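You operate a simulated robot arm through the tools that you are given. There is no shell and no other tool.

The job below is to be done with a simulated robot arm. You get a single attempt, and the scene is never put back.

JOB
Swing the black clamp over the guide bar and tighten the orange screw with the blue key.
Fine: swing it first; the bar stays against the pins; stand the key back in the key rest.

It is judged by the outcome, as a careful person would: the job done as asked, and still so three seconds after it is handed in. It fails if anything else is knocked over, pushed out of place, dropped, spilled or broken.

ROBOT AND FRAMES
A 7-joint arm with a two-finger parallel gripper, fixed in place. Base frame: the origin is on the floor under the middle of its stand, x ahead of it, y to its left, z up. Lengths are in cm, angles in degrees, forces in N, time in s.
With the tool pointing down near the work surface it reaches from about 40 to 90 cm from the base axis. Its first joint turns from -143.0 to 143.0 degrees. Payload 3 kg.
The tool frame sits at the grasp point between the pads (the TCP): z along the fingers, y along the line on which they close. The tips reach 3 cm beyond it. The gripper opens to 9.4 cm. The fingers are 2.8 cm wide and 1 cm thick; the gripper's body (5 by 9.6 cm) begins 5.5 cm behind the TCP.
Orientation is that of the tool frame in the base frame, as [roll, pitch, yaw] about the fixed x, y, z axes, in that order (R = Rz(yaw) Ry(pitch) Rx(roll)). With the fingers straight down and closing along the base's y, the tool's x points along the base's -x, its y along +y and its z along -z.

CONTROLS
- The arm moves only by the tool step_arm. Its argument "rows" is a list of rows, each a list of 3 entries, a list of its own where there are three numbers: the shift along the base's x, y, z in cm, then the turn, a rotation vector about the base's x, y, z in rad, then the gripper command, from -1 (shut) to 1 (fully open), values between in proportion. In form: [[[x, y, z], [wx, wy, wz], gripper], ...]. A call has 1 to 20 rows; each row shifts and turns the commanded pose from where the row before left it. Rows are played at 5 a second. More than 5 cm and 8.6 degrees between two rows, or a gripper value outside its range, and nothing of the call is played. A pose out of reach is approached as far as the arm can. The call stops where the force on the tool passes 40 N (or 10 N more than at its start, if that is more) or the arm is blocked; 0.2 s more then pass. Each finger travels about 7.2 cm/s and halts on what it meets, pressing with about 40 N; the grip force reading is that of the motor and also rises with nothing between the fingers. The clock runs only during rows and for 0.2 s after the last one: add rows that do not move to give the fingers time. The reply holds the time, the measured pose of the TCP, the force on the tool along the base axes, the opening and the grip force, in the units named above and with some noise, with the torque about the TCP (base axes, N m) and any sound that the robot's microphone picked up.
- Cameras (640 x 400 px; columns grow to the right, rows downward): "scene" is fixed at [22.17, -50, 167.85]; the picture's right is [0.68, -0.73, 0.00], its down [-0.45, -0.42, -0.79] and it looks along [0.58, 0.54, -0.62] (base axes); focal length 360 px, centre (320, 200). "wrist" rides on the gripper at [7.6, 1.4, -10.3] in the tool frame; the picture's right is [-0.18, 0.98, 0.00], its down [-0.75, -0.14, -0.64] and it looks along [-0.63, -0.12, 0.77] (tool axes); focal length 243 px, centre (320, 200). There is no depth. A picture from a camera that has moved, and an enlarged one, comes with that camera's place and axes in the base frame and with its lens.
- snapshot(camera): a new picture of that camera. The clock stands still meanwhile.
- inspect(camera, box): a new picture of the part [left, top, right, bottom] of that camera's present view, enlarged. The clock stands still meanwhile.
- job_done(): hands the job in; it is judged then, once.

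Places have to be worked out from the pictures, the camera data and where the tool is seen. Open the gripper and draw the arm clear of the work before you hand the job in, unless the task says otherwise.

The tools are called after "Emit:" as a command line: name --argument value ..., lists and objects as JSON in quotes. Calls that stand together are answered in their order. step_arm: Moves the arm, as the interface text tells. Its arguments: {"type":"object","properties":{"rows":{"type":"array","items":{"type":"array"}}},"required":["rows"]} The other tools are called the same way: snapshot (camera) takes a picture; inspect (camera, box) takes an enlarged picture of a part of a camera's view; job_done () hands the job in.

At the start:

```text
t: 0.0
tool_pos: [51.69, 18.53, 127.4]
tool_rot: [180.0, -0.1, -179.9]
contact_force: [-0.1, 0.2, -0.8]
wrist_torque: [-0.01, 0.01, 0.01]
width: 9.43
gripper_force: 0.1
```

scene: 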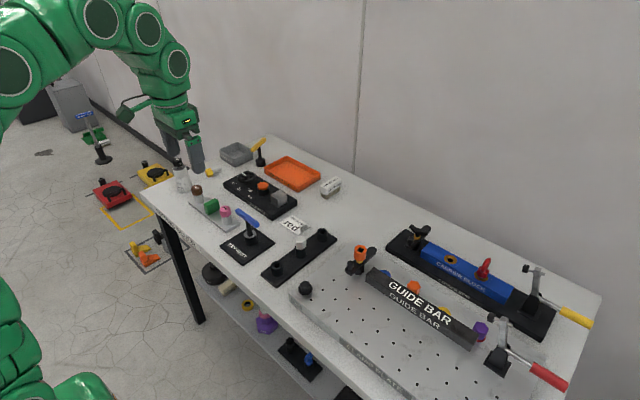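
wrist: 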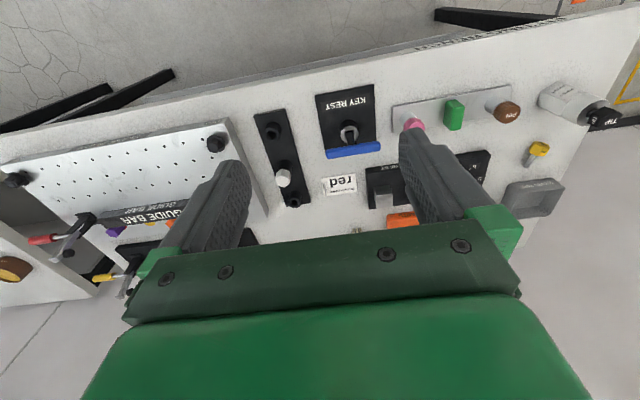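

The pictures show a guide bar on a perforated plate, a key rest with a blue key, and clamps. I'll enlarge the relevant parts before moving.

Emit:
inspect --camera "scene" --box '[280, 220, 520, 370]'

Emit:
inspect --camera "scene" --box '[200, 180, 360, 280]'

Emit:
inspect --camera "scene" --box '[320, 220, 420, 300]'

Emit:
inspect --camera "scene" --box '[440, 250, 600, 400]'

```text
2.67 times, centred on (400, 295) of scene
camera zoom: at [22.17, -50.0, 167.85], right [0.68, -0.73, 0.0], down [-0.45, -0.42, -0.79], along [0.58, 0.54, -0.62], focal length 959 px, centre (107, -53)
```

zoom: 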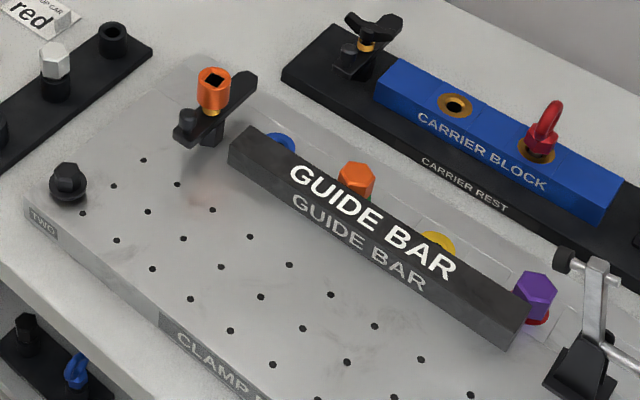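

```text
4.00 times, centred on (280, 230) of scene
camera zoom: at [22.17, -50.0, 167.85], right [0.68, -0.73, 0.0], down [-0.45, -0.42, -0.79], along [0.58, 0.54, -0.62], focal length 1439 px, centre (480, 80)
```

zoom: 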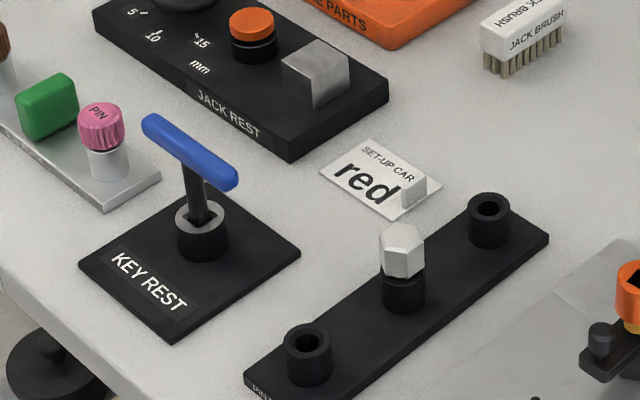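

```text
5.00 times, centred on (370, 260) of scene
camera zoom: at [22.17, -50.0, 167.85], right [0.68, -0.73, 0.0], down [-0.45, -0.42, -0.79], along [0.58, 0.54, -0.62], focal length 1799 px, centre (70, -100)
```

zoom: 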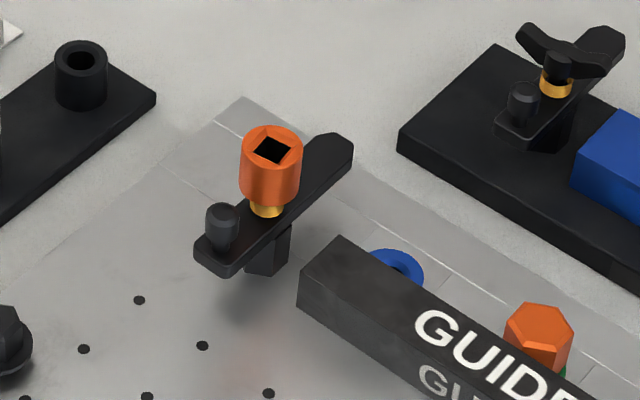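

```text
2.67 times, centred on (520, 325) of scene
camera zoom: at [22.17, -50.0, 167.85], right [0.68, -0.73, 0.0], down [-0.45, -0.42, -0.79], along [0.58, 0.54, -0.62], focal length 959 px, centre (-213, -133)
```

zoom: 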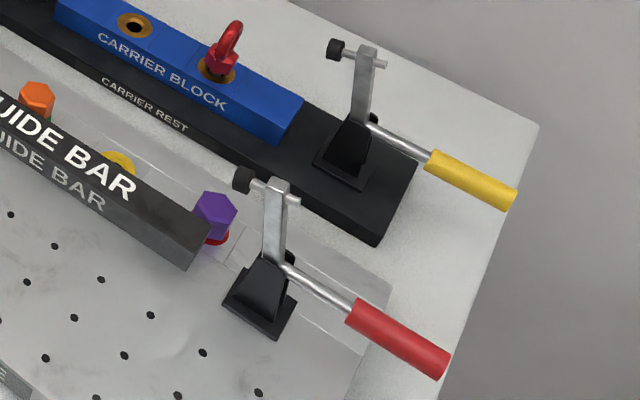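

The clamp stands at the left end of the guide bar: a strap on a post, with an orange square-socket screw and a small knob handle pointing towards the robot. I estimate the screw at about (81, -10, 95). I'll move the wrist camera closer, staying high.

Emit:
step_arm --rows '[[[1.8, -2.6, -1.9], [0, 0, 0], 1], [[1.8, -2.6, -1.9], [0, 0, 0], 1], [[1.8, -2.6, -1.9], [0, 0, 0], 1], [[1.8, -2.6, -1.9], [0, 0, 0], 1], [[1.8, -2.6, -1.9], [0, 0, 0], 1], [[1.8, -2.6, -1.9], [0, 0, 0], 1], [[1.8, -2.6, -1.9], [0, 0, 0], 1], [[1.8, -2.6, -1.9], [0, 0, 0], 1], [[1.8, -2.6, -1.9], [0, 0, 0], 1], [[1.8, -2.6, -1.9], [0, 0, 0], 1]]'

Emit:
snapshot --camera "wrist"

Emit:
snapshot --camera "scene"

```text
t: 2.2
tool_pos: [69.76, -7.39, 108.43]
tool_rot: [180.0, 0.0, 180.0]
contact_force: [-0.1, -0.4, -0.6]
wrist_torque: [0.03, -0.01, 0.04]
width: 9.42
gripper_force: 0.1
```

```text
taken
camera wrist: at [62.14, -6.17, 118.68], right [0.18, 0.98, 0.0], down [0.75, -0.14, 0.64], along [0.63, -0.12, -0.77], focal length 243 px, centre (320, 200)
```

wrist: 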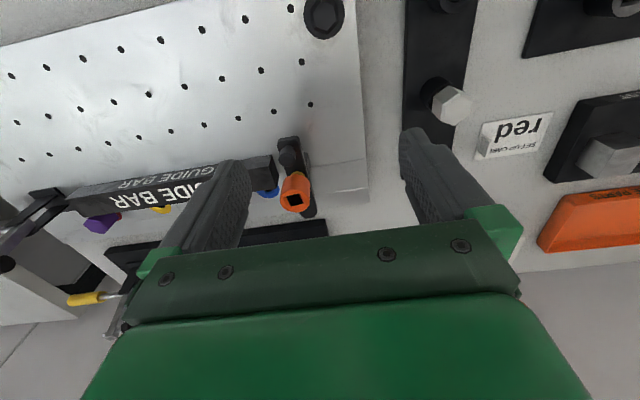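

```text
taken
```

scene: 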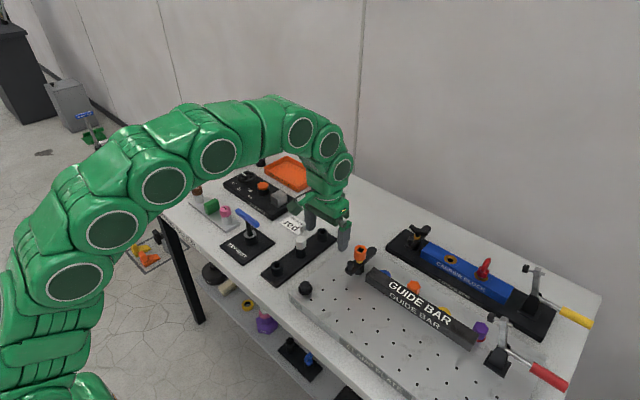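

The wrist view now shows the clamp just beyond the left finger. I'll enlarge it.

Emit:
inspect --camera "wrist" --box '[230, 120, 358, 220]'

Emit:
inspect --camera "scene" --box '[328, 230, 408, 280]'

```text
4.00 times, centred on (294, 170) of wrist
camera zoom: at [62.14, -6.17, 118.68], right [0.18, 0.98, 0.0], down [0.75, -0.14, 0.64], along [0.63, -0.12, -0.77], focal length 970 px, centre (424, 320)
```

zoom: 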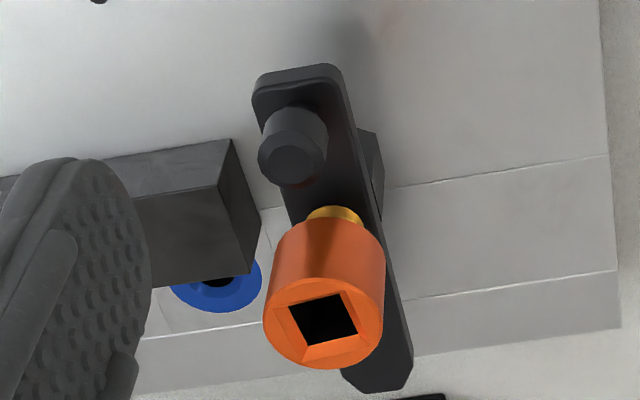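

```text
8.00 times, centred on (368, 255) of scene
camera zoom: at [22.17, -50.0, 167.85], right [0.68, -0.73, 0.0], down [-0.45, -0.42, -0.79], along [0.58, 0.54, -0.62], focal length 2878 px, centre (-64, -240)
```

zoom: 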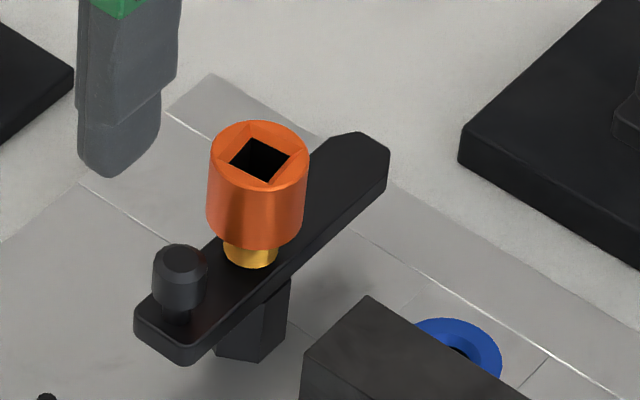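

Triangulating both views puts the screw top near (78.6, -12.0, 98.5), the knob top near (74.7, -12.0, 96.2) and the bar's left end at y ≈ -15.6 with its top at z ≈ 92.5. Next I need a flatter view to see whether the strap clears the bar, so I'll tilt the tool and lower it a little, clear of everything.

Emit:
step_arm --rows '[[[-0.8, -0.7, -2.5], [0, -0.145, 0], 1], [[-0.8, -0.7, -2.5], [0, -0.145, 0], 1], [[-0.8, -0.8, -2.5], [0, -0.145, 0], 1], [[-0.8, -0.8, -2.5], [0, -0.145, 0], 1], [[0, 0, 0], [0, 0, 0], 1]]'

Emit:
snapshot --camera "wrist"

```text
t: 3.4
tool_pos: [66.58, -10.41, 98.59]
tool_rot: [180.0, 33.4, 180.0]
contact_force: [0.0, 1.2, -0.2]
wrist_torque: [0.0, -0.03, 0.0]
width: 9.41
gripper_force: 0.2
```

```text
taken
camera wrist: at [54.61, -9.07, 103.03], right [0.15, 0.98, 0.1], down [0.28, -0.14, 0.95], along [0.95, -0.12, -0.29], focal length 243 px, centre (320, 200)
```

wrist: 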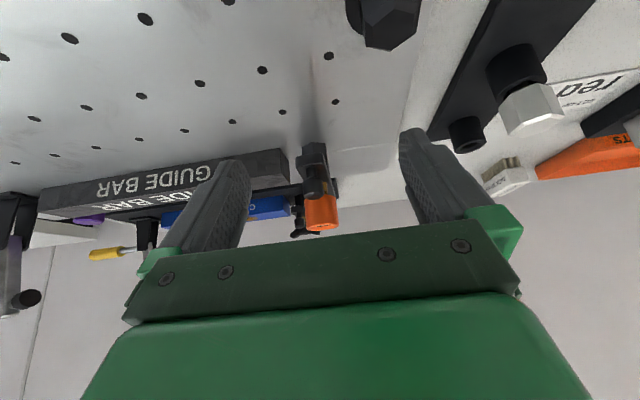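

Emit:
inspect --camera "wrist" --box '[250, 130, 378, 240]'

Emit:
inspect --camera "wrist" --box '[30, 130, 220, 260]'

```text
3.64 times, centred on (314, 185) of wrist
camera zoom: at [54.61, -9.07, 103.03], right [0.15, 0.98, 0.1], down [0.28, -0.14, 0.95], along [0.95, -0.12, -0.29], focal length 882 px, centre (342, 254)
```

zoom: 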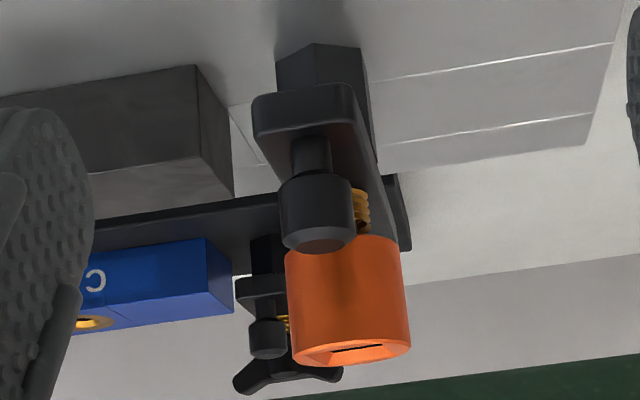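

```text
3.08 times, centred on (125, 195) of wrist
camera zoom: at [54.61, -9.07, 103.03], right [0.15, 0.98, 0.1], down [0.28, -0.14, 0.95], along [0.95, -0.12, -0.29], focal length 746 px, centre (920, 215)
```

zoom: 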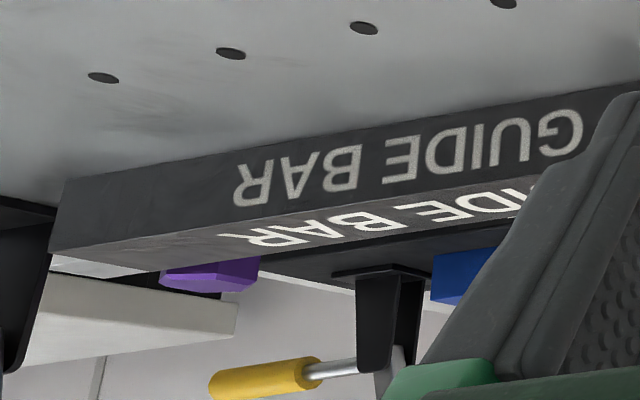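

In this flatter view the strap's underside is at z ≈ 93.4 and the bar's top at ≈ 92.7, so it should clear when swung clockwise about the screw. The knob is at (74.7, -12.05) with its head at z ≈ 95.2–96.7. I'll straighten the tool and go above the knob with the gripper half open.

Emit:
step_arm --rows '[[[1, -0.2, 2.5], [0, 0.1458, 0], 0.5], [[2, -0.3, 2.5], [0, 0.1458, 0], 0], [[2.5, -0.6, 0.8], [0, 0.1458, 0], -0.1], [[2.66, -0.54, 0], [0, 0.1458, 0], -0.1], [[0, 0, 0], [0, 0, 0], -0.1], [[0, 0, 0], [0, 0, 0], -0.1]]'

Emit:
snapshot --camera "wrist"

Emit:
inspect --camera "scene" --box '[308, 205, 436, 285]'

```text
t: 4.8
tool_pos: [74.81, -11.92, 104.29]
tool_rot: [179.9, -0.3, 180.0]
contact_force: [-0.1, 0.0, -0.1]
wrist_torque: [0.02, 0.02, 0.01]
width: 4.25
gripper_force: 0.0
```

```text
taken
camera wrist: at [67.12, -10.7, 114.49], right [0.18, 0.98, 0.0], down [0.76, -0.14, 0.64], along [0.63, -0.12, -0.77], focal length 243 px, centre (320, 200)
```

wrist: 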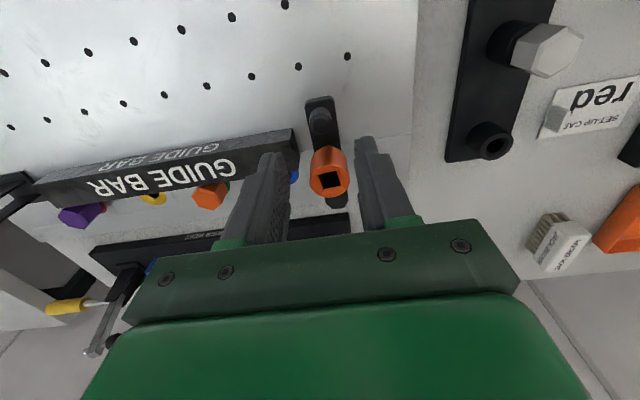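

```text
5.00 times, centred on (372, 245) of scene
camera zoom: at [22.17, -50.0, 167.85], right [0.68, -0.73, 0.0], down [-0.45, -0.42, -0.79], along [0.58, 0.54, -0.62], focal length 1799 px, centre (60, -25)
```

zoom: 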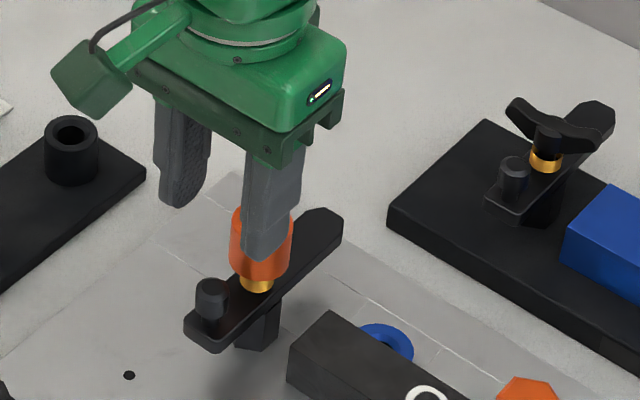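

I'll check the knob's place relative to the fingers with an enlarged view before going down.

Emit:
inspect --camera "wrist" --box '[256, 85, 384, 215]'

```text
3.08 times, centred on (320, 150) of wrist
camera zoom: at [67.12, -10.7, 114.49], right [0.18, 0.98, 0.0], down [0.76, -0.14, 0.64], along [0.63, -0.12, -0.77], focal length 746 px, centre (320, 354)
```

zoom: 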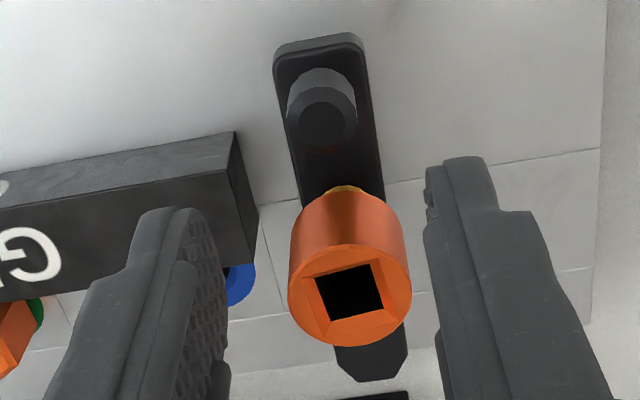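

The knob sits at about (74.6, -11.95), just under the open fingers. I go down so that the tips end just above the strap, then close on the knob.

Emit:
step_arm --rows '[[[-0.1, 0, -2.0], [0, 0, 0], -0.1], [[0, 0, -2.0], [0, 0, 0], -0.1], [[0, 0, -1.6], [0, 0, 0], -0.1], [[0, 0, -1.0], [0, 0, 0], -0.1], [[0, 0, 0], [0, 0, 0], -0.1]]'

Emit:
inspect --camera "scene" --box '[318, 225, 398, 275]'

Emit:
inspect --camera "wrist" --box '[240, 100, 400, 220]'

```text
t: 6.0
tool_pos: [74.52, -12.1, 97.53]
tool_rot: [-179.9, -0.3, 180.0]
contact_force: [0.6, 0.7, 0.1]
wrist_torque: [0.0, 0.0, 0.0]
width: 4.22
gripper_force: 0.1
```

```text
8.00 times, centred on (358, 250) of scene
camera zoom: at [22.17, -50.0, 167.85], right [0.68, -0.73, 0.0], down [-0.45, -0.42, -0.79], along [0.58, 0.54, -0.62], focal length 2878 px, centre (16, -200)
```

zoom: 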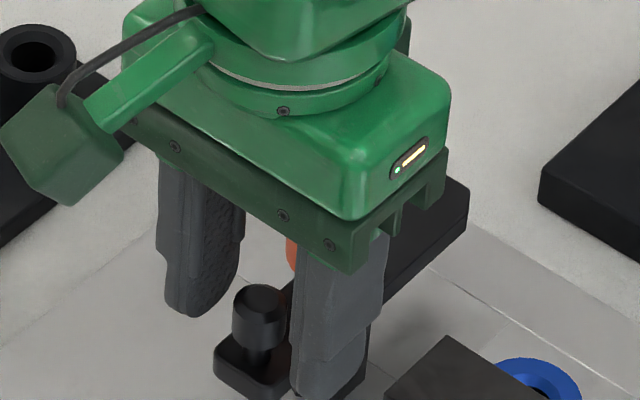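

```text
3.33 times, centred on (320, 160) of wrist
camera zoom: at [66.94, -10.76, 107.83], right [0.18, 0.98, 0.0], down [0.76, -0.14, 0.64], along [0.63, -0.12, -0.77], focal length 809 px, centre (320, 333)
```

zoom: 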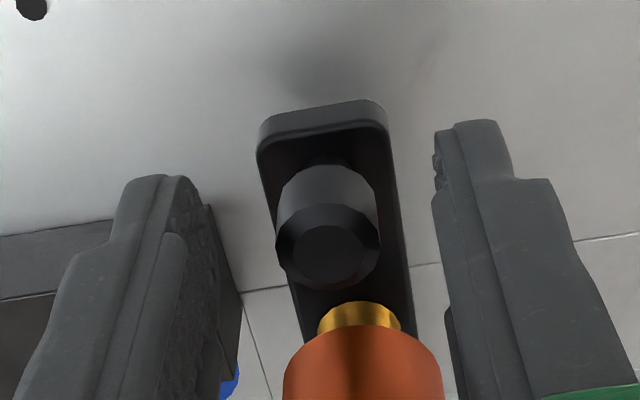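

The fingers straddle the knob without contact. Now I close on it and give the fingers time.

Emit:
step_arm --rows '[[[0, 0, 0], [0, 0, 0], -0.6], [[0, 0, 0], [0, 0, 0], -1], [[0, 0, 0], [0, 0, 0], -1], [[0, 0, 0], [0, 0, 0], -1]]'

Emit:
inspect --camera "wrist" --box '[240, 100, 400, 220]'

```text
t: 7.0
tool_pos: [74.59, -12.01, 97.62]
tool_rot: [-180.0, -0.2, -179.9]
contact_force: [-3.2, 23.1, 1.3]
wrist_torque: [0.38, 0.42, 0.2]
width: 1.68
gripper_force: 45.3
```

```text
3.33 times, centred on (320, 160) of wrist
camera zoom: at [66.94, -10.64, 107.83], right [0.18, 0.98, 0.0], down [0.76, -0.14, 0.64], along [0.63, -0.12, -0.77], focal length 809 px, centre (320, 333)
```

zoom: 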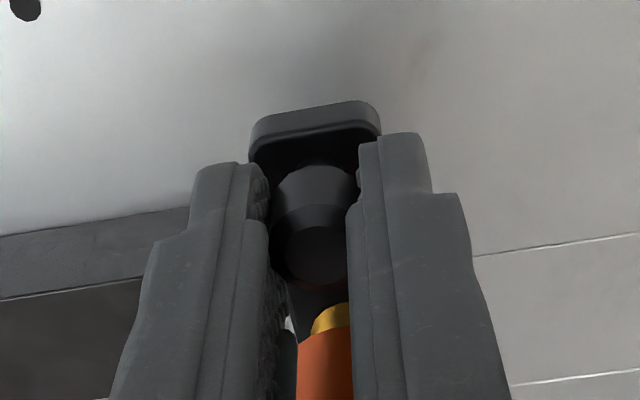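

The knob is gripped (1.7 cm), with about 23 N sideways because the knob sits a little to +y of the commanded pose. I start the clockwise arc about the screw axis in small steps, watching the force.

Emit:
step_arm --rows '[[[0.0, 0.1, 0], [0, 0, 0], -1], [[0.01, 0.28, 0], [0, 0, -0.07], -1]]'

```text
t: 7.6
tool_pos: [74.58, -11.78, 97.43]
tool_rot: [180.0, -0.2, 176.0]
contact_force: [-8.3, 10.4, -8.5]
wrist_torque: [0.15, -0.42, 0.38]
width: 1.65
gripper_force: 44.8
```

Forces stay small, so the strap seems to follow. Continuing the arc.

Emit:
step_arm --rows '[[[0.039, 0.347, 0], [0, 0, -0.0873], -1], [[0.07, 0.342, 0], [0, 0, -0.0873], -1], [[0.099, 0.334, 0], [0, 0, -0.0873], -1], [[0.128, 0.325, 0], [0, 0, -0.0873], -1]]'

Emit:
inspect --camera "wrist" --box '[220, 80, 420, 240]'

```text
t: 8.6
tool_pos: [74.9, -10.3, 97.58]
tool_rot: [180.0, -0.2, 155.9]
contact_force: [-1.4, -3.2, -25.6]
wrist_torque: [-0.15, -0.29, -0.13]
width: 1.67
gripper_force: 45.2
```

```text
2.50 times, centred on (320, 160) of wrist
camera zoom: at [68.52, -6.03, 107.85], right [0.57, 0.82, 0.0], down [0.63, -0.44, 0.64], along [0.53, -0.36, -0.77], focal length 606 px, centre (320, 300)
```

zoom: 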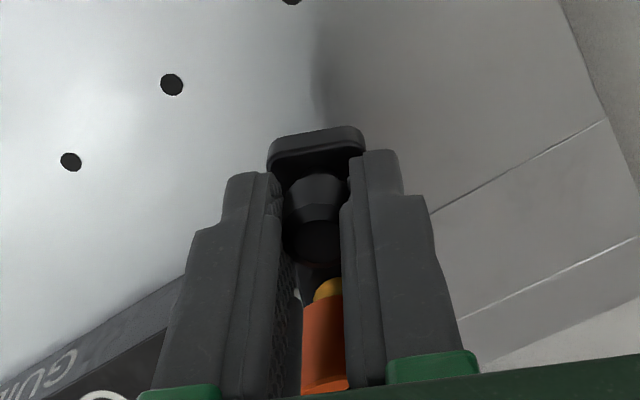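

The strap follows (about 24° so far), but the tool is being pulled down with 25 N. I lower slightly and continue the arc.

Emit:
step_arm --rows '[[[0, 0, -0.1], [0, 0, 0], -1], [[0.156, 0.312, 0], [0, 0, -0.0873], -1], [[0.182, 0.298, 0], [0, 0, -0.0873], -1]]'

```text
t: 9.4
tool_pos: [75.15, -9.65, 97.55]
tool_rot: [179.9, -0.2, 146.0]
contact_force: [-19.6, 0.6, -12.1]
wrist_torque: [0.29, 0.93, -0.38]
width: 1.63
gripper_force: 45.1
```

The strap resists mildly; a part of the force is radial, so I shift outward a touch and continue.

Emit:
step_arm --rows '[[[0.16, 0.31, -0.03], [0, 0, -0.0873], -1], [[0.21, 0.28, 0], [0, 0, -0.0873], -1], [[0.253, 0.244, 0], [0, 0, -0.0873], -1]]'

```text
t: 10.2
tool_pos: [76.02, -8.98, 97.55]
tool_rot: [179.9, -0.2, 130.9]
contact_force: [-12.2, 5.9, -11.1]
wrist_torque: [0.51, 0.64, -0.25]
width: 1.66
gripper_force: 44.3
```

Tracking well at about 49° of swing. Continuing.

Emit:
step_arm --rows '[[[0.27, 0.225, -0.03], [0, 0, -0.0873], -1], [[0.291, 0.193, 0], [0, 0, -0.0873], -1], [[0.307, 0.166, 0], [0, 0, -0.0873], -1], [[0.32, 0.139, 0], [0, 0, -0.0873], -1]]'

Emit:
inspect --camera "wrist" --box '[180, 60, 460, 240]'

Emit:
inspect --camera "scene" --box '[308, 215, 436, 295]'

```text
t: 11.2
tool_pos: [77.13, -8.31, 97.6]
tool_rot: [179.9, -0.1, 111.0]
contact_force: [-4.0, -10.6, 17.1]
wrist_torque: [0.28, 0.52, -0.23]
width: 1.67
gripper_force: 45.0
```

```text
2.22 times, centred on (320, 150) of wrist
camera zoom: at [75.74, -0.71, 107.84], right [0.98, 0.18, 0.0], down [0.14, -0.76, 0.64], along [0.12, -0.63, -0.77], focal length 539 px, centre (320, 311)
```

zoom: 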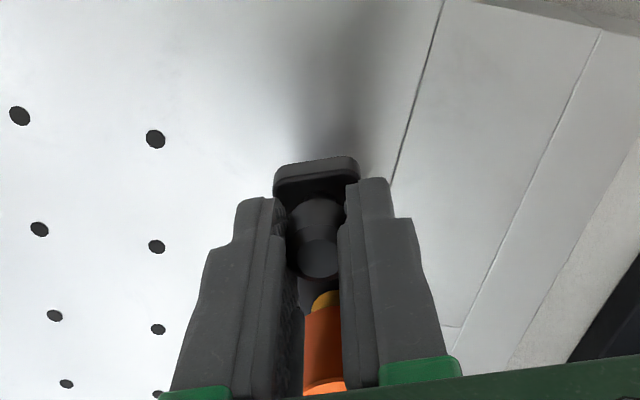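

```text
5.00 times, centred on (372, 255) of scene
camera zoom: at [22.17, -50.0, 167.85], right [0.68, -0.73, 0.0], down [-0.45, -0.42, -0.79], along [0.58, 0.54, -0.62], focal length 1799 px, centre (60, -75)
```

zoom: 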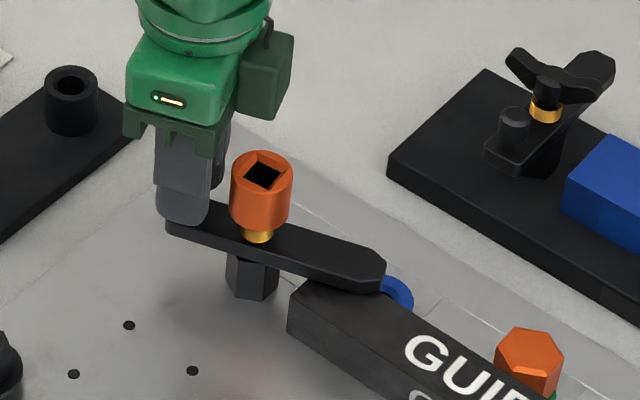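

The scene view shows the strap's nose already reaching over the bar, and the bar hasn't moved. I finish the last ~20°.

Emit:
step_arm --rows '[[[0.33, 0.095, 0.05], [0, 0, -0.0873], -1], [[0.34, 0.08, 0], [0, 0, -0.0873], -1], [[0.345, 0.051, 0], [0, 0, -0.0873], -1], [[0.418, 0.022, 0], [0, 0, -0.105], -1]]'

Emit:
inspect --camera "scene" --box '[318, 225, 446, 305]'

```text
t: 12.2
tool_pos: [78.46, -8.07, 97.66]
tool_rot: [180.0, 0.0, 89.9]
contact_force: [3.0, -14.0, 7.5]
wrist_torque: [-0.8, 0.03, 0.21]
width: 1.63
gripper_force: 45.6
```

```text
5.00 times, centred on (382, 265) of scene
camera zoom: at [22.17, -50.0, 167.85], right [0.68, -0.73, 0.0], down [-0.45, -0.42, -0.79], along [0.58, 0.54, -0.62], focal length 1799 px, centre (10, -125)
```

zoom: 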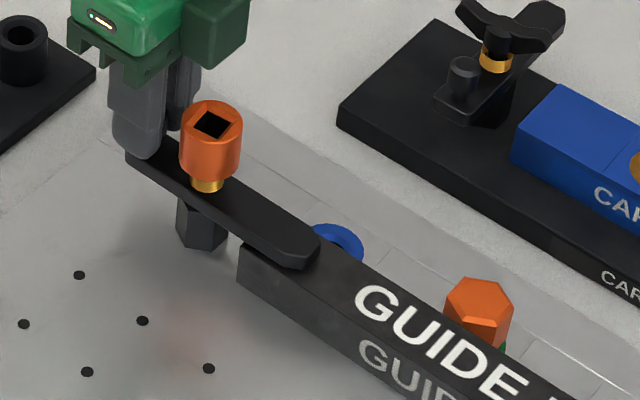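

The strap now lies along the bar with its nose over the bar's end. I open the fingers a little, and rise straight up.

Emit:
step_arm --rows '[[[0, 0, 0], [0, 0, 0], -0.3], [[0, 0, 0], [0, 0, 0], -0.1], [[0, 0, 0], [0, 0, 0], -0.1], [[0, 0, 2], [0, 0, 0], -0.1], [[0, 0, 3], [0, 0, 0], -0.1], [[0, 0, 4], [0, 0, 0], -0.1], [[0, 2, 3], [0, 0, 0], 0]]'

Emit:
inspect --camera "scene" --box '[318, 225, 446, 305]'

Emit:
snapshot --camera "wrist"

```text
t: 13.8
tool_pos: [78.55, -5.85, 109.5]
tool_rot: [-179.9, -0.2, 89.9]
contact_force: [0.6, -0.2, -0.3]
wrist_torque: [-0.02, 0.0, 0.04]
width: 4.71
gripper_force: 0.0
```

```text
5.00 times, centred on (382, 265) of scene
camera zoom: at [22.17, -50.0, 167.85], right [0.68, -0.73, 0.0], down [-0.45, -0.42, -0.79], along [0.58, 0.54, -0.62], focal length 1799 px, centre (10, -125)
```

zoom: 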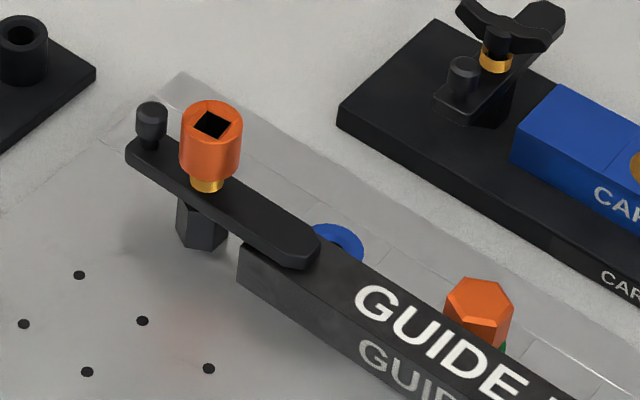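

```text
taken
camera wrist: at [79.9, 1.56, 119.82], right [0.98, -0.18, 0.0], down [-0.14, -0.76, 0.64], along [-0.12, -0.63, -0.77], focal length 243 px, centre (320, 200)
```

wrist: 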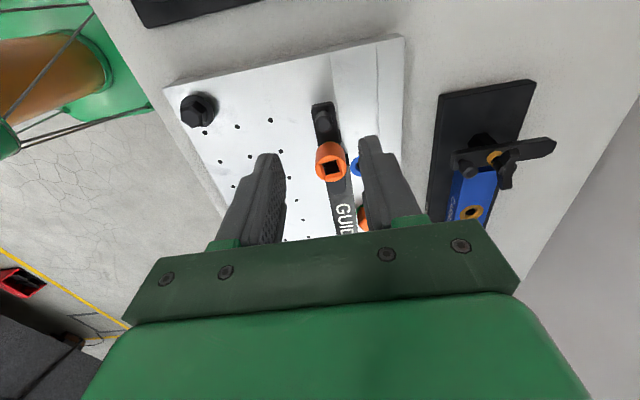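

The clamp stays over the bar after release. I'll enlarge to check its alignment and the socket's square orientation.

Emit:
inspect --camera "wrist" --box '[280, 90, 408, 220]'

Emit:
inspect --camera "scene" --box '[340, 235, 380, 260]'

Emit:
inspect --camera "scene" --box '[216, 195, 296, 265]'

```text
3.08 times, centred on (344, 155) of wrist
camera zoom: at [79.9, 1.56, 119.82], right [0.98, -0.18, 0.0], down [-0.14, -0.76, 0.64], along [-0.12, -0.63, -0.77], focal length 746 px, centre (246, 338)
```

zoom: 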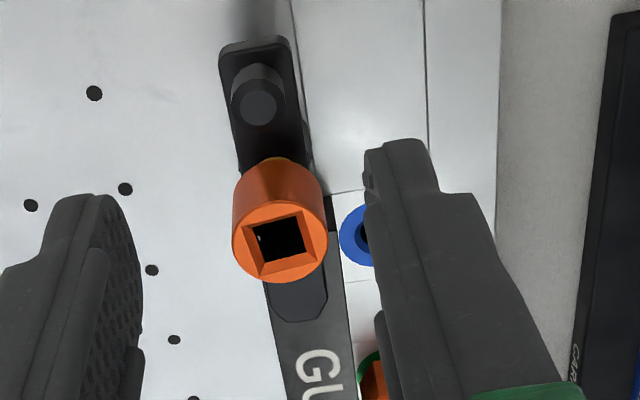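

```text
16.00 times, centred on (360, 248) of scene
camera zoom: at [22.17, -50.0, 167.85], right [0.68, -0.73, 0.0], down [-0.45, -0.42, -0.79], along [0.58, 0.54, -0.62], focal length 5756 px, centre (-320, -560)
```

zoom: 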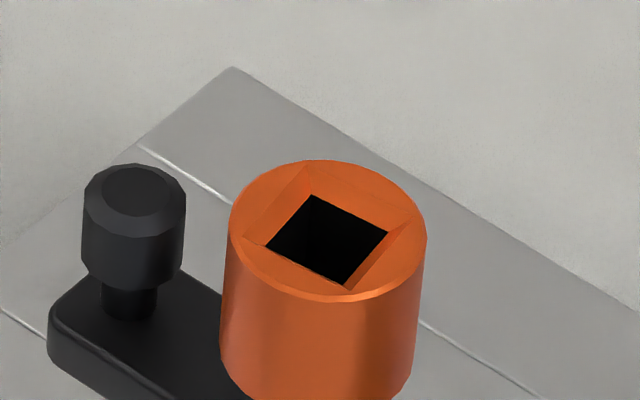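

```text
5.71 times, centred on (256, 230) of scene
camera zoom: at [22.17, -50.0, 167.85], right [0.68, -0.73, 0.0], down [-0.45, -0.42, -0.79], along [0.58, 0.54, -0.62], focal length 2056 px, centre (686, 29)
```

zoom: 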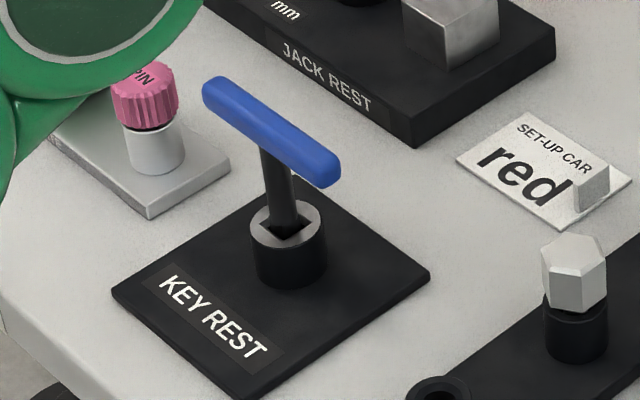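

The square socket sits turned about 6° counter-clockwise from the base axes, and the clamp lies properly along the bar. Now I move up and over to the key rest, turning the tool counter-clockwise on the way to learn how much wrist range I have for tightening clockwise.

Emit:
step_arm --rows '[[[0, 0, 2.5], [0, 0, 0], 1], [[-0.92, 2.3, 0.2], [0, 0, 0.1309], 1], [[-0.92, 2.3, 0.2], [0, 0, 0.1309], 1], [[-0.92, 2.3, 0.2], [0, 0, 0.1309], 1], [[-0.92, 2.3, 0.2], [0, 0, 0.1309], 1], [[-0.92, 2.3, 0.2], [0, 0, 0.1309], 1], [[-0.92, 2.3, 0.2], [0, 0, 0.1309], 1], [[-0.92, 2.3, 0.2], [0, 0, 0.1309], 1], [[-0.92, 2.3, 0.2], [0, 0, 0.1309], 1], [[-0.92, 2.3, 0.2], [0, 0, 0.1309], 1], [[-0.92, 2.3, 0.2], [0, 0, 0.1309], 1], [[-0.92, 2.3, 0.2], [0, 0, 0.1309], 1], [[-0.92, 2.3, 0.2], [0, 0, 0.1309], 1], [[0, 0, 0], [0, 0, 0], 1]]'

Emit:
snapshot --camera "wrist"

Emit:
snapshot --camera "scene"

```text
t: 16.8
tool_pos: [67.65, 21.71, 114.5]
tool_rot: [-180.0, -0.2, -179.9]
contact_force: [0.2, 0.2, -0.2]
wrist_torque: [-0.03, -0.03, -0.02]
width: 9.41
gripper_force: 0.0
```

```text
taken
camera wrist: at [59.87, 23.12, 124.87], right [0.18, 0.98, 0.0], down [0.76, -0.14, 0.64], along [0.63, -0.12, -0.77], focal length 243 px, centre (320, 200)
```

wrist: 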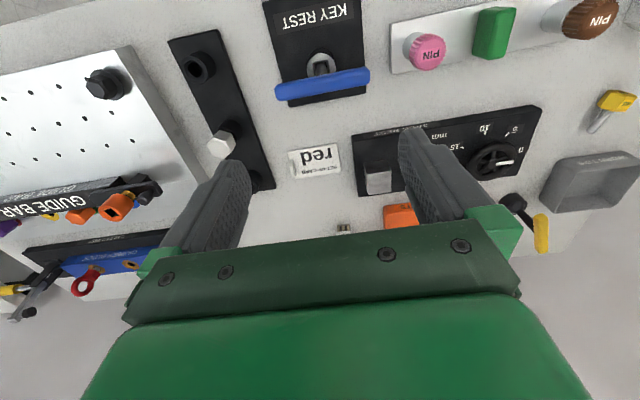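

```text
taken
```

scene: 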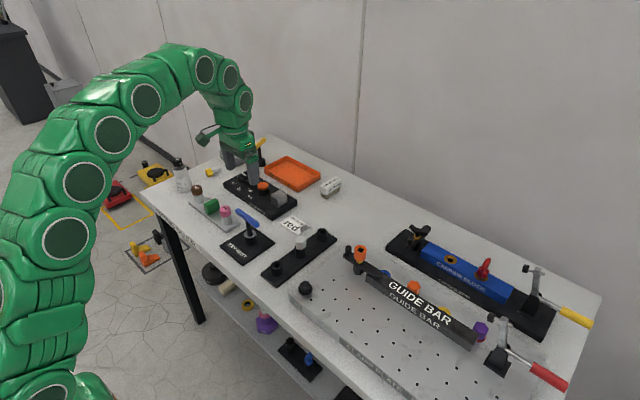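

The key handle appears at about (67.4, 22.1, 96). I'll enlarge the key in this view.

Emit:
inspect --camera "wrist" --box '[256, 20, 384, 120]'

Emit:
inspect --camera "scene" --box '[226, 200, 274, 250]'

```text
4.00 times, centred on (320, 70) of wrist
camera zoom: at [59.87, 23.12, 124.87], right [0.18, 0.98, 0.0], down [0.76, -0.14, 0.64], along [0.63, -0.12, -0.77], focal length 970 px, centre (320, 720)
```

zoom: 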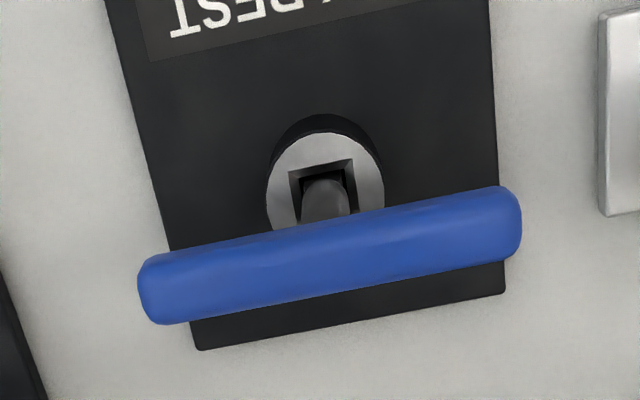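

```text
8.00 times, centred on (250, 225) of scene
camera zoom: at [22.17, -50.0, 167.85], right [0.68, -0.73, 0.0], down [-0.45, -0.42, -0.79], along [0.58, 0.54, -0.62], focal length 2878 px, centre (880, 0)
```

zoom: 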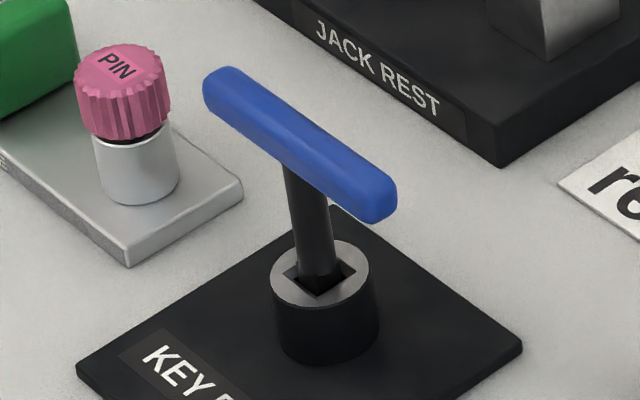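

The handle lies along y, centred near (67.1, 22.0), at z ≈ 97. I turn the tool another 90° counter-clockwise here in free air to see if that yaw is reachable, which would give the most clockwise travel later.

Emit:
step_arm --rows '[[[0, 0, 0], [0, 0, 0.1309], 1], [[0, 0, 0], [0, 0, 0.1309], 1], [[0, 0, 0], [0, 0, 0.1309], 1], [[0, 0, 0], [0, 0, 0.1309], 1], [[0, 0, 0], [0, 0, 0.1309], 1], [[0, 0, 0], [0, 0, 0.1309], 1], [[0, 0, 0], [0, 0, 0.1309], 1], [[0, 0, 0], [0, 0, 0.1309], 1], [[0, 0, 0], [0, 0, 0.1309], 1], [[0, 0, 0], [0, 0, 0.1309], 1], [[0, 0, 0], [0, 0, 0.1309], 1], [[0, 0, 0], [0, 0, 0.1309], 1], [[0, 0, 0], [0, 0, 0], 1]]'

Emit:
snapshot --camera "wrist"

Emit:
snapshot --camera "scene"

```text
t: 19.6
tool_pos: [67.5, 21.71, 114.43]
tool_rot: [179.9, -0.1, -89.9]
contact_force: [-0.4, -0.7, 0.0]
wrist_torque: [-0.04, 0.01, 0.02]
width: 9.4
gripper_force: 0.0
```

```text
taken
camera wrist: at [66.04, 14.06, 124.72], right [-0.98, 0.18, 0.0], down [0.14, 0.76, 0.64], along [0.12, 0.63, -0.77], focal length 243 px, centre (320, 200)
```

wrist: 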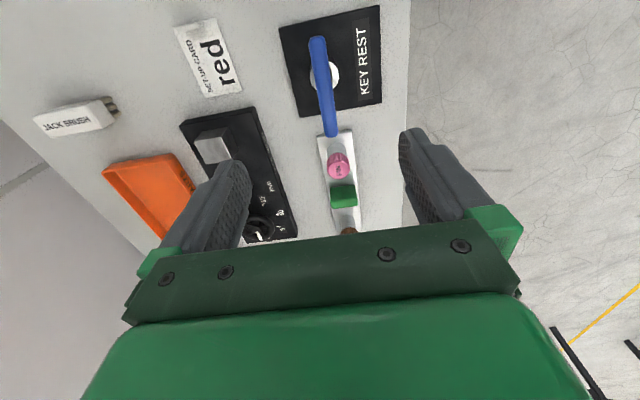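

```text
taken
```

scene: 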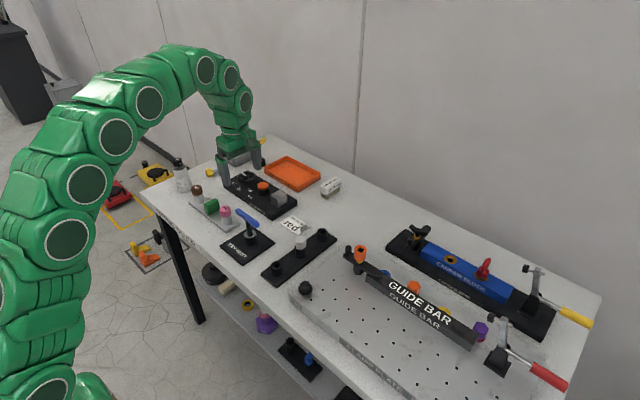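

Yaw -90° is reachable, so I have at least 180° of clockwise travel. I enlarge the key in this view to place it precisely.

Emit:
inspect --camera "wrist" --box '[260, 20, 388, 150]'

```text
3.08 times, centred on (324, 85) of wrist
camera zoom: at [66.04, 14.06, 124.72], right [-0.98, 0.18, 0.0], down [0.14, 0.76, 0.64], along [0.12, 0.63, -0.77], focal length 746 px, centre (308, 554)
```

zoom: 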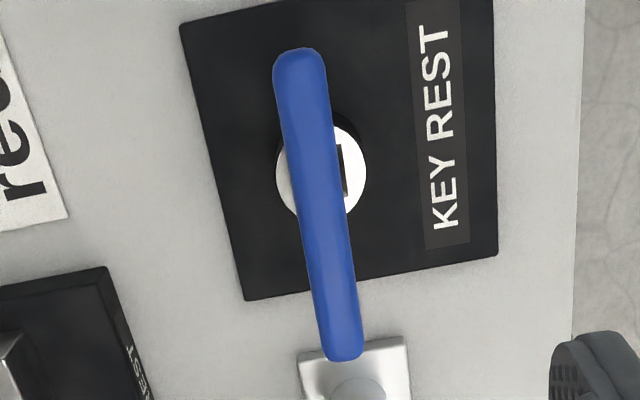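

From the lateral sightlines of the two wrist views the key stands at about (66.95, 22.05) with its handle at z ≈ 96. I descend to just above it and look again.

Emit:
step_arm --rows '[[[-0.3, 0.2, -3.5], [0, 0, 0], 1], [[-0.25, 0.14, -3.5], [0, 0, 0], 1], [[0, 0, -3], [0, 0, 0], 0.4], [[0, 0, -2], [0, 0, 0], 0], [[0, 0, 0], [0, 0, 0], 0]]'

Emit:
snapshot --camera "wrist"

Emit:
inspect --camera "scene" --box '[200, 160, 296, 220]'

```text
t: 20.8
tool_pos: [66.93, 21.83, 102.35]
tool_rot: [180.0, 0.0, -90.0]
contact_force: [-0.1, 0.0, 0.5]
wrist_torque: [0.01, -0.01, 0.02]
width: 4.72
gripper_force: 0.0
```

```text
taken
camera wrist: at [65.46, 14.21, 112.75], right [-0.98, 0.18, 0.0], down [0.14, 0.76, 0.64], along [0.12, 0.63, -0.77], focal length 243 px, centre (320, 200)
```

wrist: 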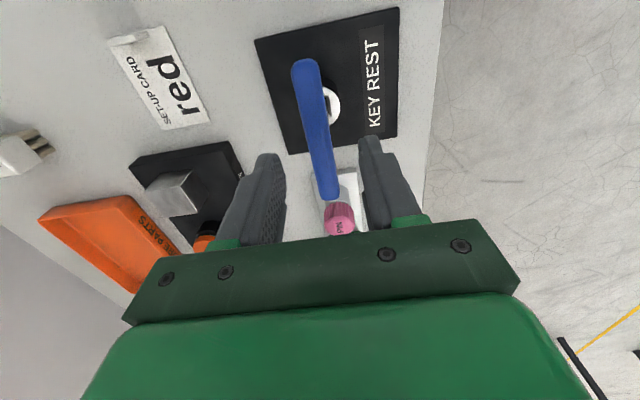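

```text
6.67 times, centred on (248, 190) of scene
camera zoom: at [22.17, -50.0, 167.85], right [0.68, -0.73, 0.0], down [-0.45, -0.42, -0.79], along [0.58, 0.54, -0.62], focal length 2398 px, centre (800, 267)
```

zoom: 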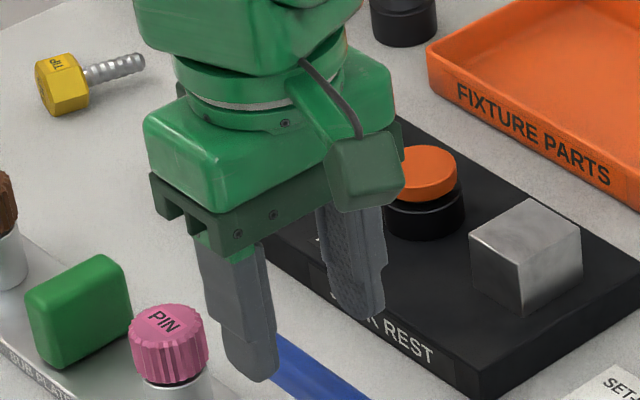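

The handle centre is about (67.05, 22.1), nearly under the TCP. I lower so the fingers straddle the handle, with the tips well above the rest.

Emit:
step_arm --rows '[[[0.1, 0.25, -2], [0, 0, 0], 0], [[0, 0, -2], [0, 0, 0], 0], [[0, 0, -1.3], [0, 0, 0], 0], [[0, 0, -0.9], [0, 0, 0], 0], [[0, 0, 0], [0, 0, 0], 0]]'

Emit:
snapshot --camera "wrist"

Emit:
inspect --camera "scene" --box '[200, 180, 296, 240]'

```text
t: 22.0
tool_pos: [67.05, 22.2, 96.2]
tool_rot: [-180.0, -0.3, -89.9]
contact_force: [-0.1, -0.6, -0.9]
wrist_torque: [0.04, 0.04, 0.02]
width: 4.69
gripper_force: 0.1
```

```text
taken
camera wrist: at [65.58, 14.57, 106.53], right [-0.98, 0.18, 0.0], down [0.14, 0.76, 0.64], along [0.12, 0.63, -0.77], focal length 243 px, centre (320, 200)
```

wrist: 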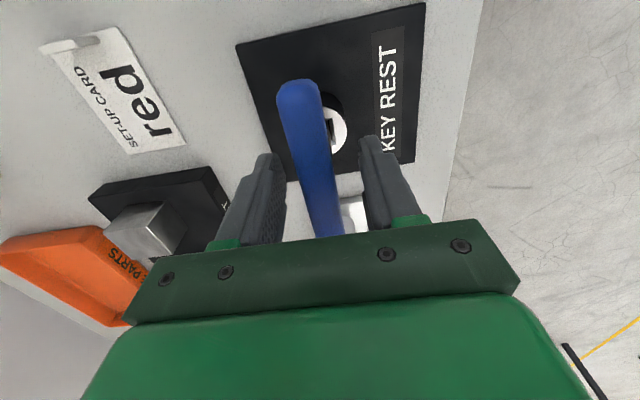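

```text
6.67 times, centred on (248, 210) of scene
camera zoom: at [22.17, -50.0, 167.85], right [0.68, -0.73, 0.0], down [-0.45, -0.42, -0.79], along [0.58, 0.54, -0.62], focal length 2398 px, centre (800, 133)
```

zoom: 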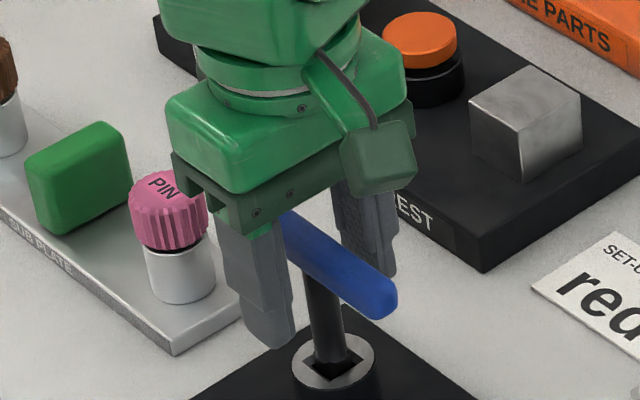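

The fingers straddle the handle around its middle. Closing the grip now.

Emit:
step_arm --rows '[[[0, 0, 0], [0, 0, 0], -0.5], [[0, 0, 0], [0, 0, 0], -1], [[0, 0, 0], [0, 0, 0], -1], [[0, 0, 0], [0, 0, 0], -1]]'

Emit:
snapshot --camera "wrist"

Emit:
inspect --camera "scene" --box '[200, 180, 296, 240]'

```text
t: 23.0
tool_pos: [66.95, 22.08, 96.36]
tool_rot: [-179.9, -0.2, -90.0]
contact_force: [-0.6, -0.1, -0.3]
wrist_torque: [-0.01, 0.01, 0.0]
width: 2.06
gripper_force: 39.9
```

```text
taken
camera wrist: at [65.58, 14.56, 106.54], right [-0.98, 0.18, 0.0], down [0.14, 0.76, 0.64], along [0.12, 0.63, -0.77], focal length 243 px, centre (320, 200)
```

wrist: 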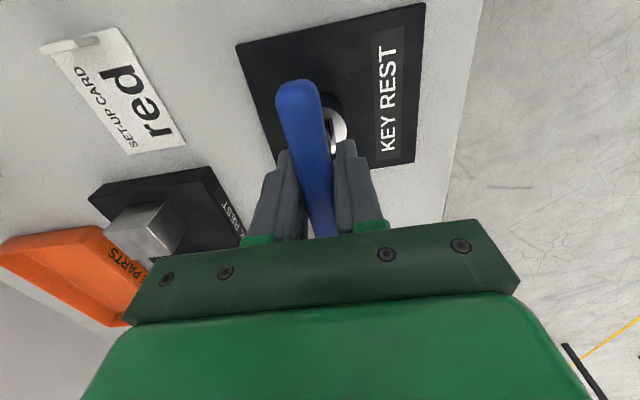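

```text
6.67 times, centred on (248, 210) of scene
camera zoom: at [22.17, -50.0, 167.85], right [0.68, -0.73, 0.0], down [-0.45, -0.42, -0.79], along [0.58, 0.54, -0.62], focal length 2398 px, centre (800, 133)
```

zoom: 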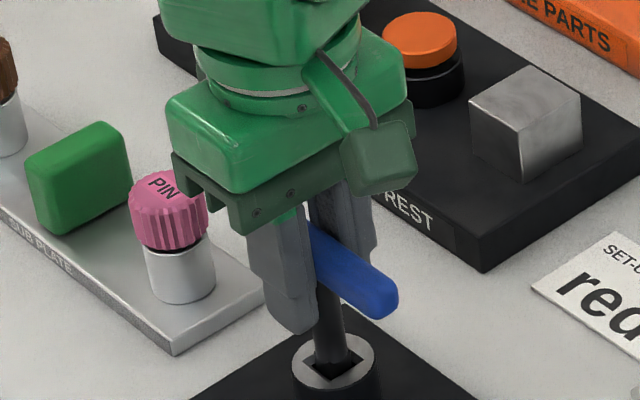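

Firm grip on the handle (2.06 cm) with no side load; the rest pose is TCP ≈ (66.97, 22.1, 96.3), yaw -90°. I lift straight up and watch the force.

Emit:
step_arm --rows '[[[0, 0, 0.5], [0, 0, 0], -1], [[0, 0, 1], [0, 0, 0], -1], [[0, 0, 1.5], [0, 0, 0], -1], [[0, 0, 2], [0, 0, 0], -1]]'

Emit:
inspect --camera "scene" --box '[200, 170, 296, 230]'

```text
t: 24.0
tool_pos: [67.03, 22.27, 101.29]
tool_rot: [180.0, -0.1, -90.0]
contact_force: [-0.2, 0.6, -1.5]
wrist_torque: [-0.01, -0.01, -0.01]
width: 2.09
gripper_force: 39.8
```

```text
6.67 times, centred on (248, 200) of scene
camera zoom: at [22.17, -50.0, 167.85], right [0.68, -0.73, 0.0], down [-0.45, -0.42, -0.79], along [0.58, 0.54, -0.62], focal length 2398 px, centre (800, 200)
```

zoom: 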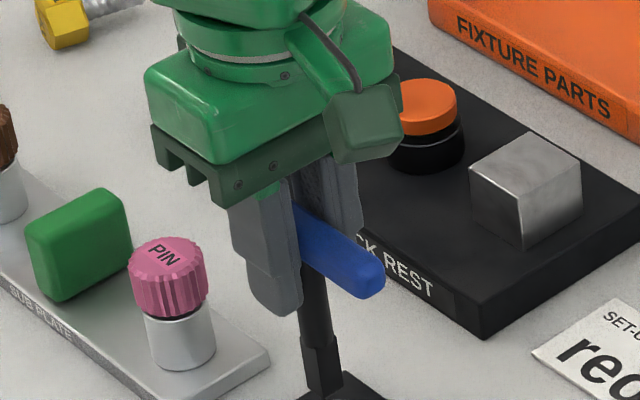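

The key is coming out cleanly; its square end is now visible. I lift on until it clears the rest.

Emit:
step_arm --rows '[[[0, 0, 2.5], [0, 0, 0], -1], [[0, 0, 3], [0, 0, 0], -1], [[0, 0, 3], [0, 0, 0], -1], [[0, 0, 2], [0, 0, 0], -1], [[0, 0, 0], [0, 0, 0], -1]]'

Emit:
inspect --camera "scene" --box '[200, 150, 296, 260]'

Emit:
snapshot --camera "wrist"

```text
t: 25.2
tool_pos: [66.91, 22.39, 111.72]
tool_rot: [-180.0, -0.2, -90.0]
contact_force: [-0.5, -0.1, -0.7]
wrist_torque: [0.02, 0.01, -0.01]
width: 2.08
gripper_force: 40.1
```

```text
3.64 times, centred on (248, 205) of scene
camera zoom: at [22.17, -50.0, 167.85], right [0.68, -0.73, 0.0], down [-0.45, -0.42, -0.79], along [0.58, 0.54, -0.62], focal length 1308 px, centre (582, 182)
```

zoom: 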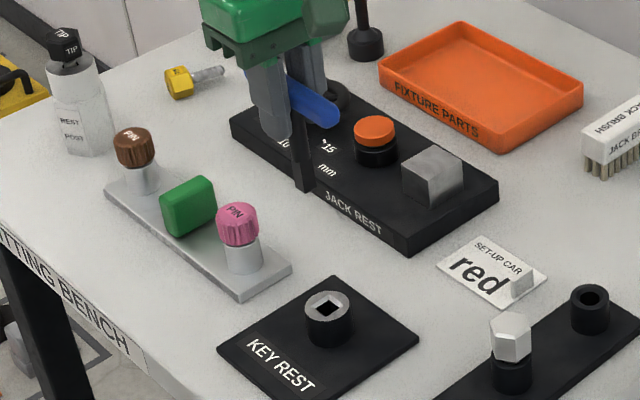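

```text
taken
camera wrist: at [65.5, 14.68, 122.0], right [-0.98, 0.18, 0.0], down [0.14, 0.76, 0.64], along [0.12, 0.63, -0.77], focal length 243 px, centre (320, 200)
```

wrist: 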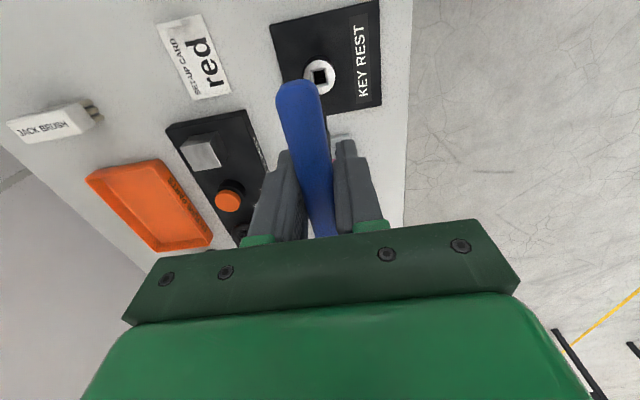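

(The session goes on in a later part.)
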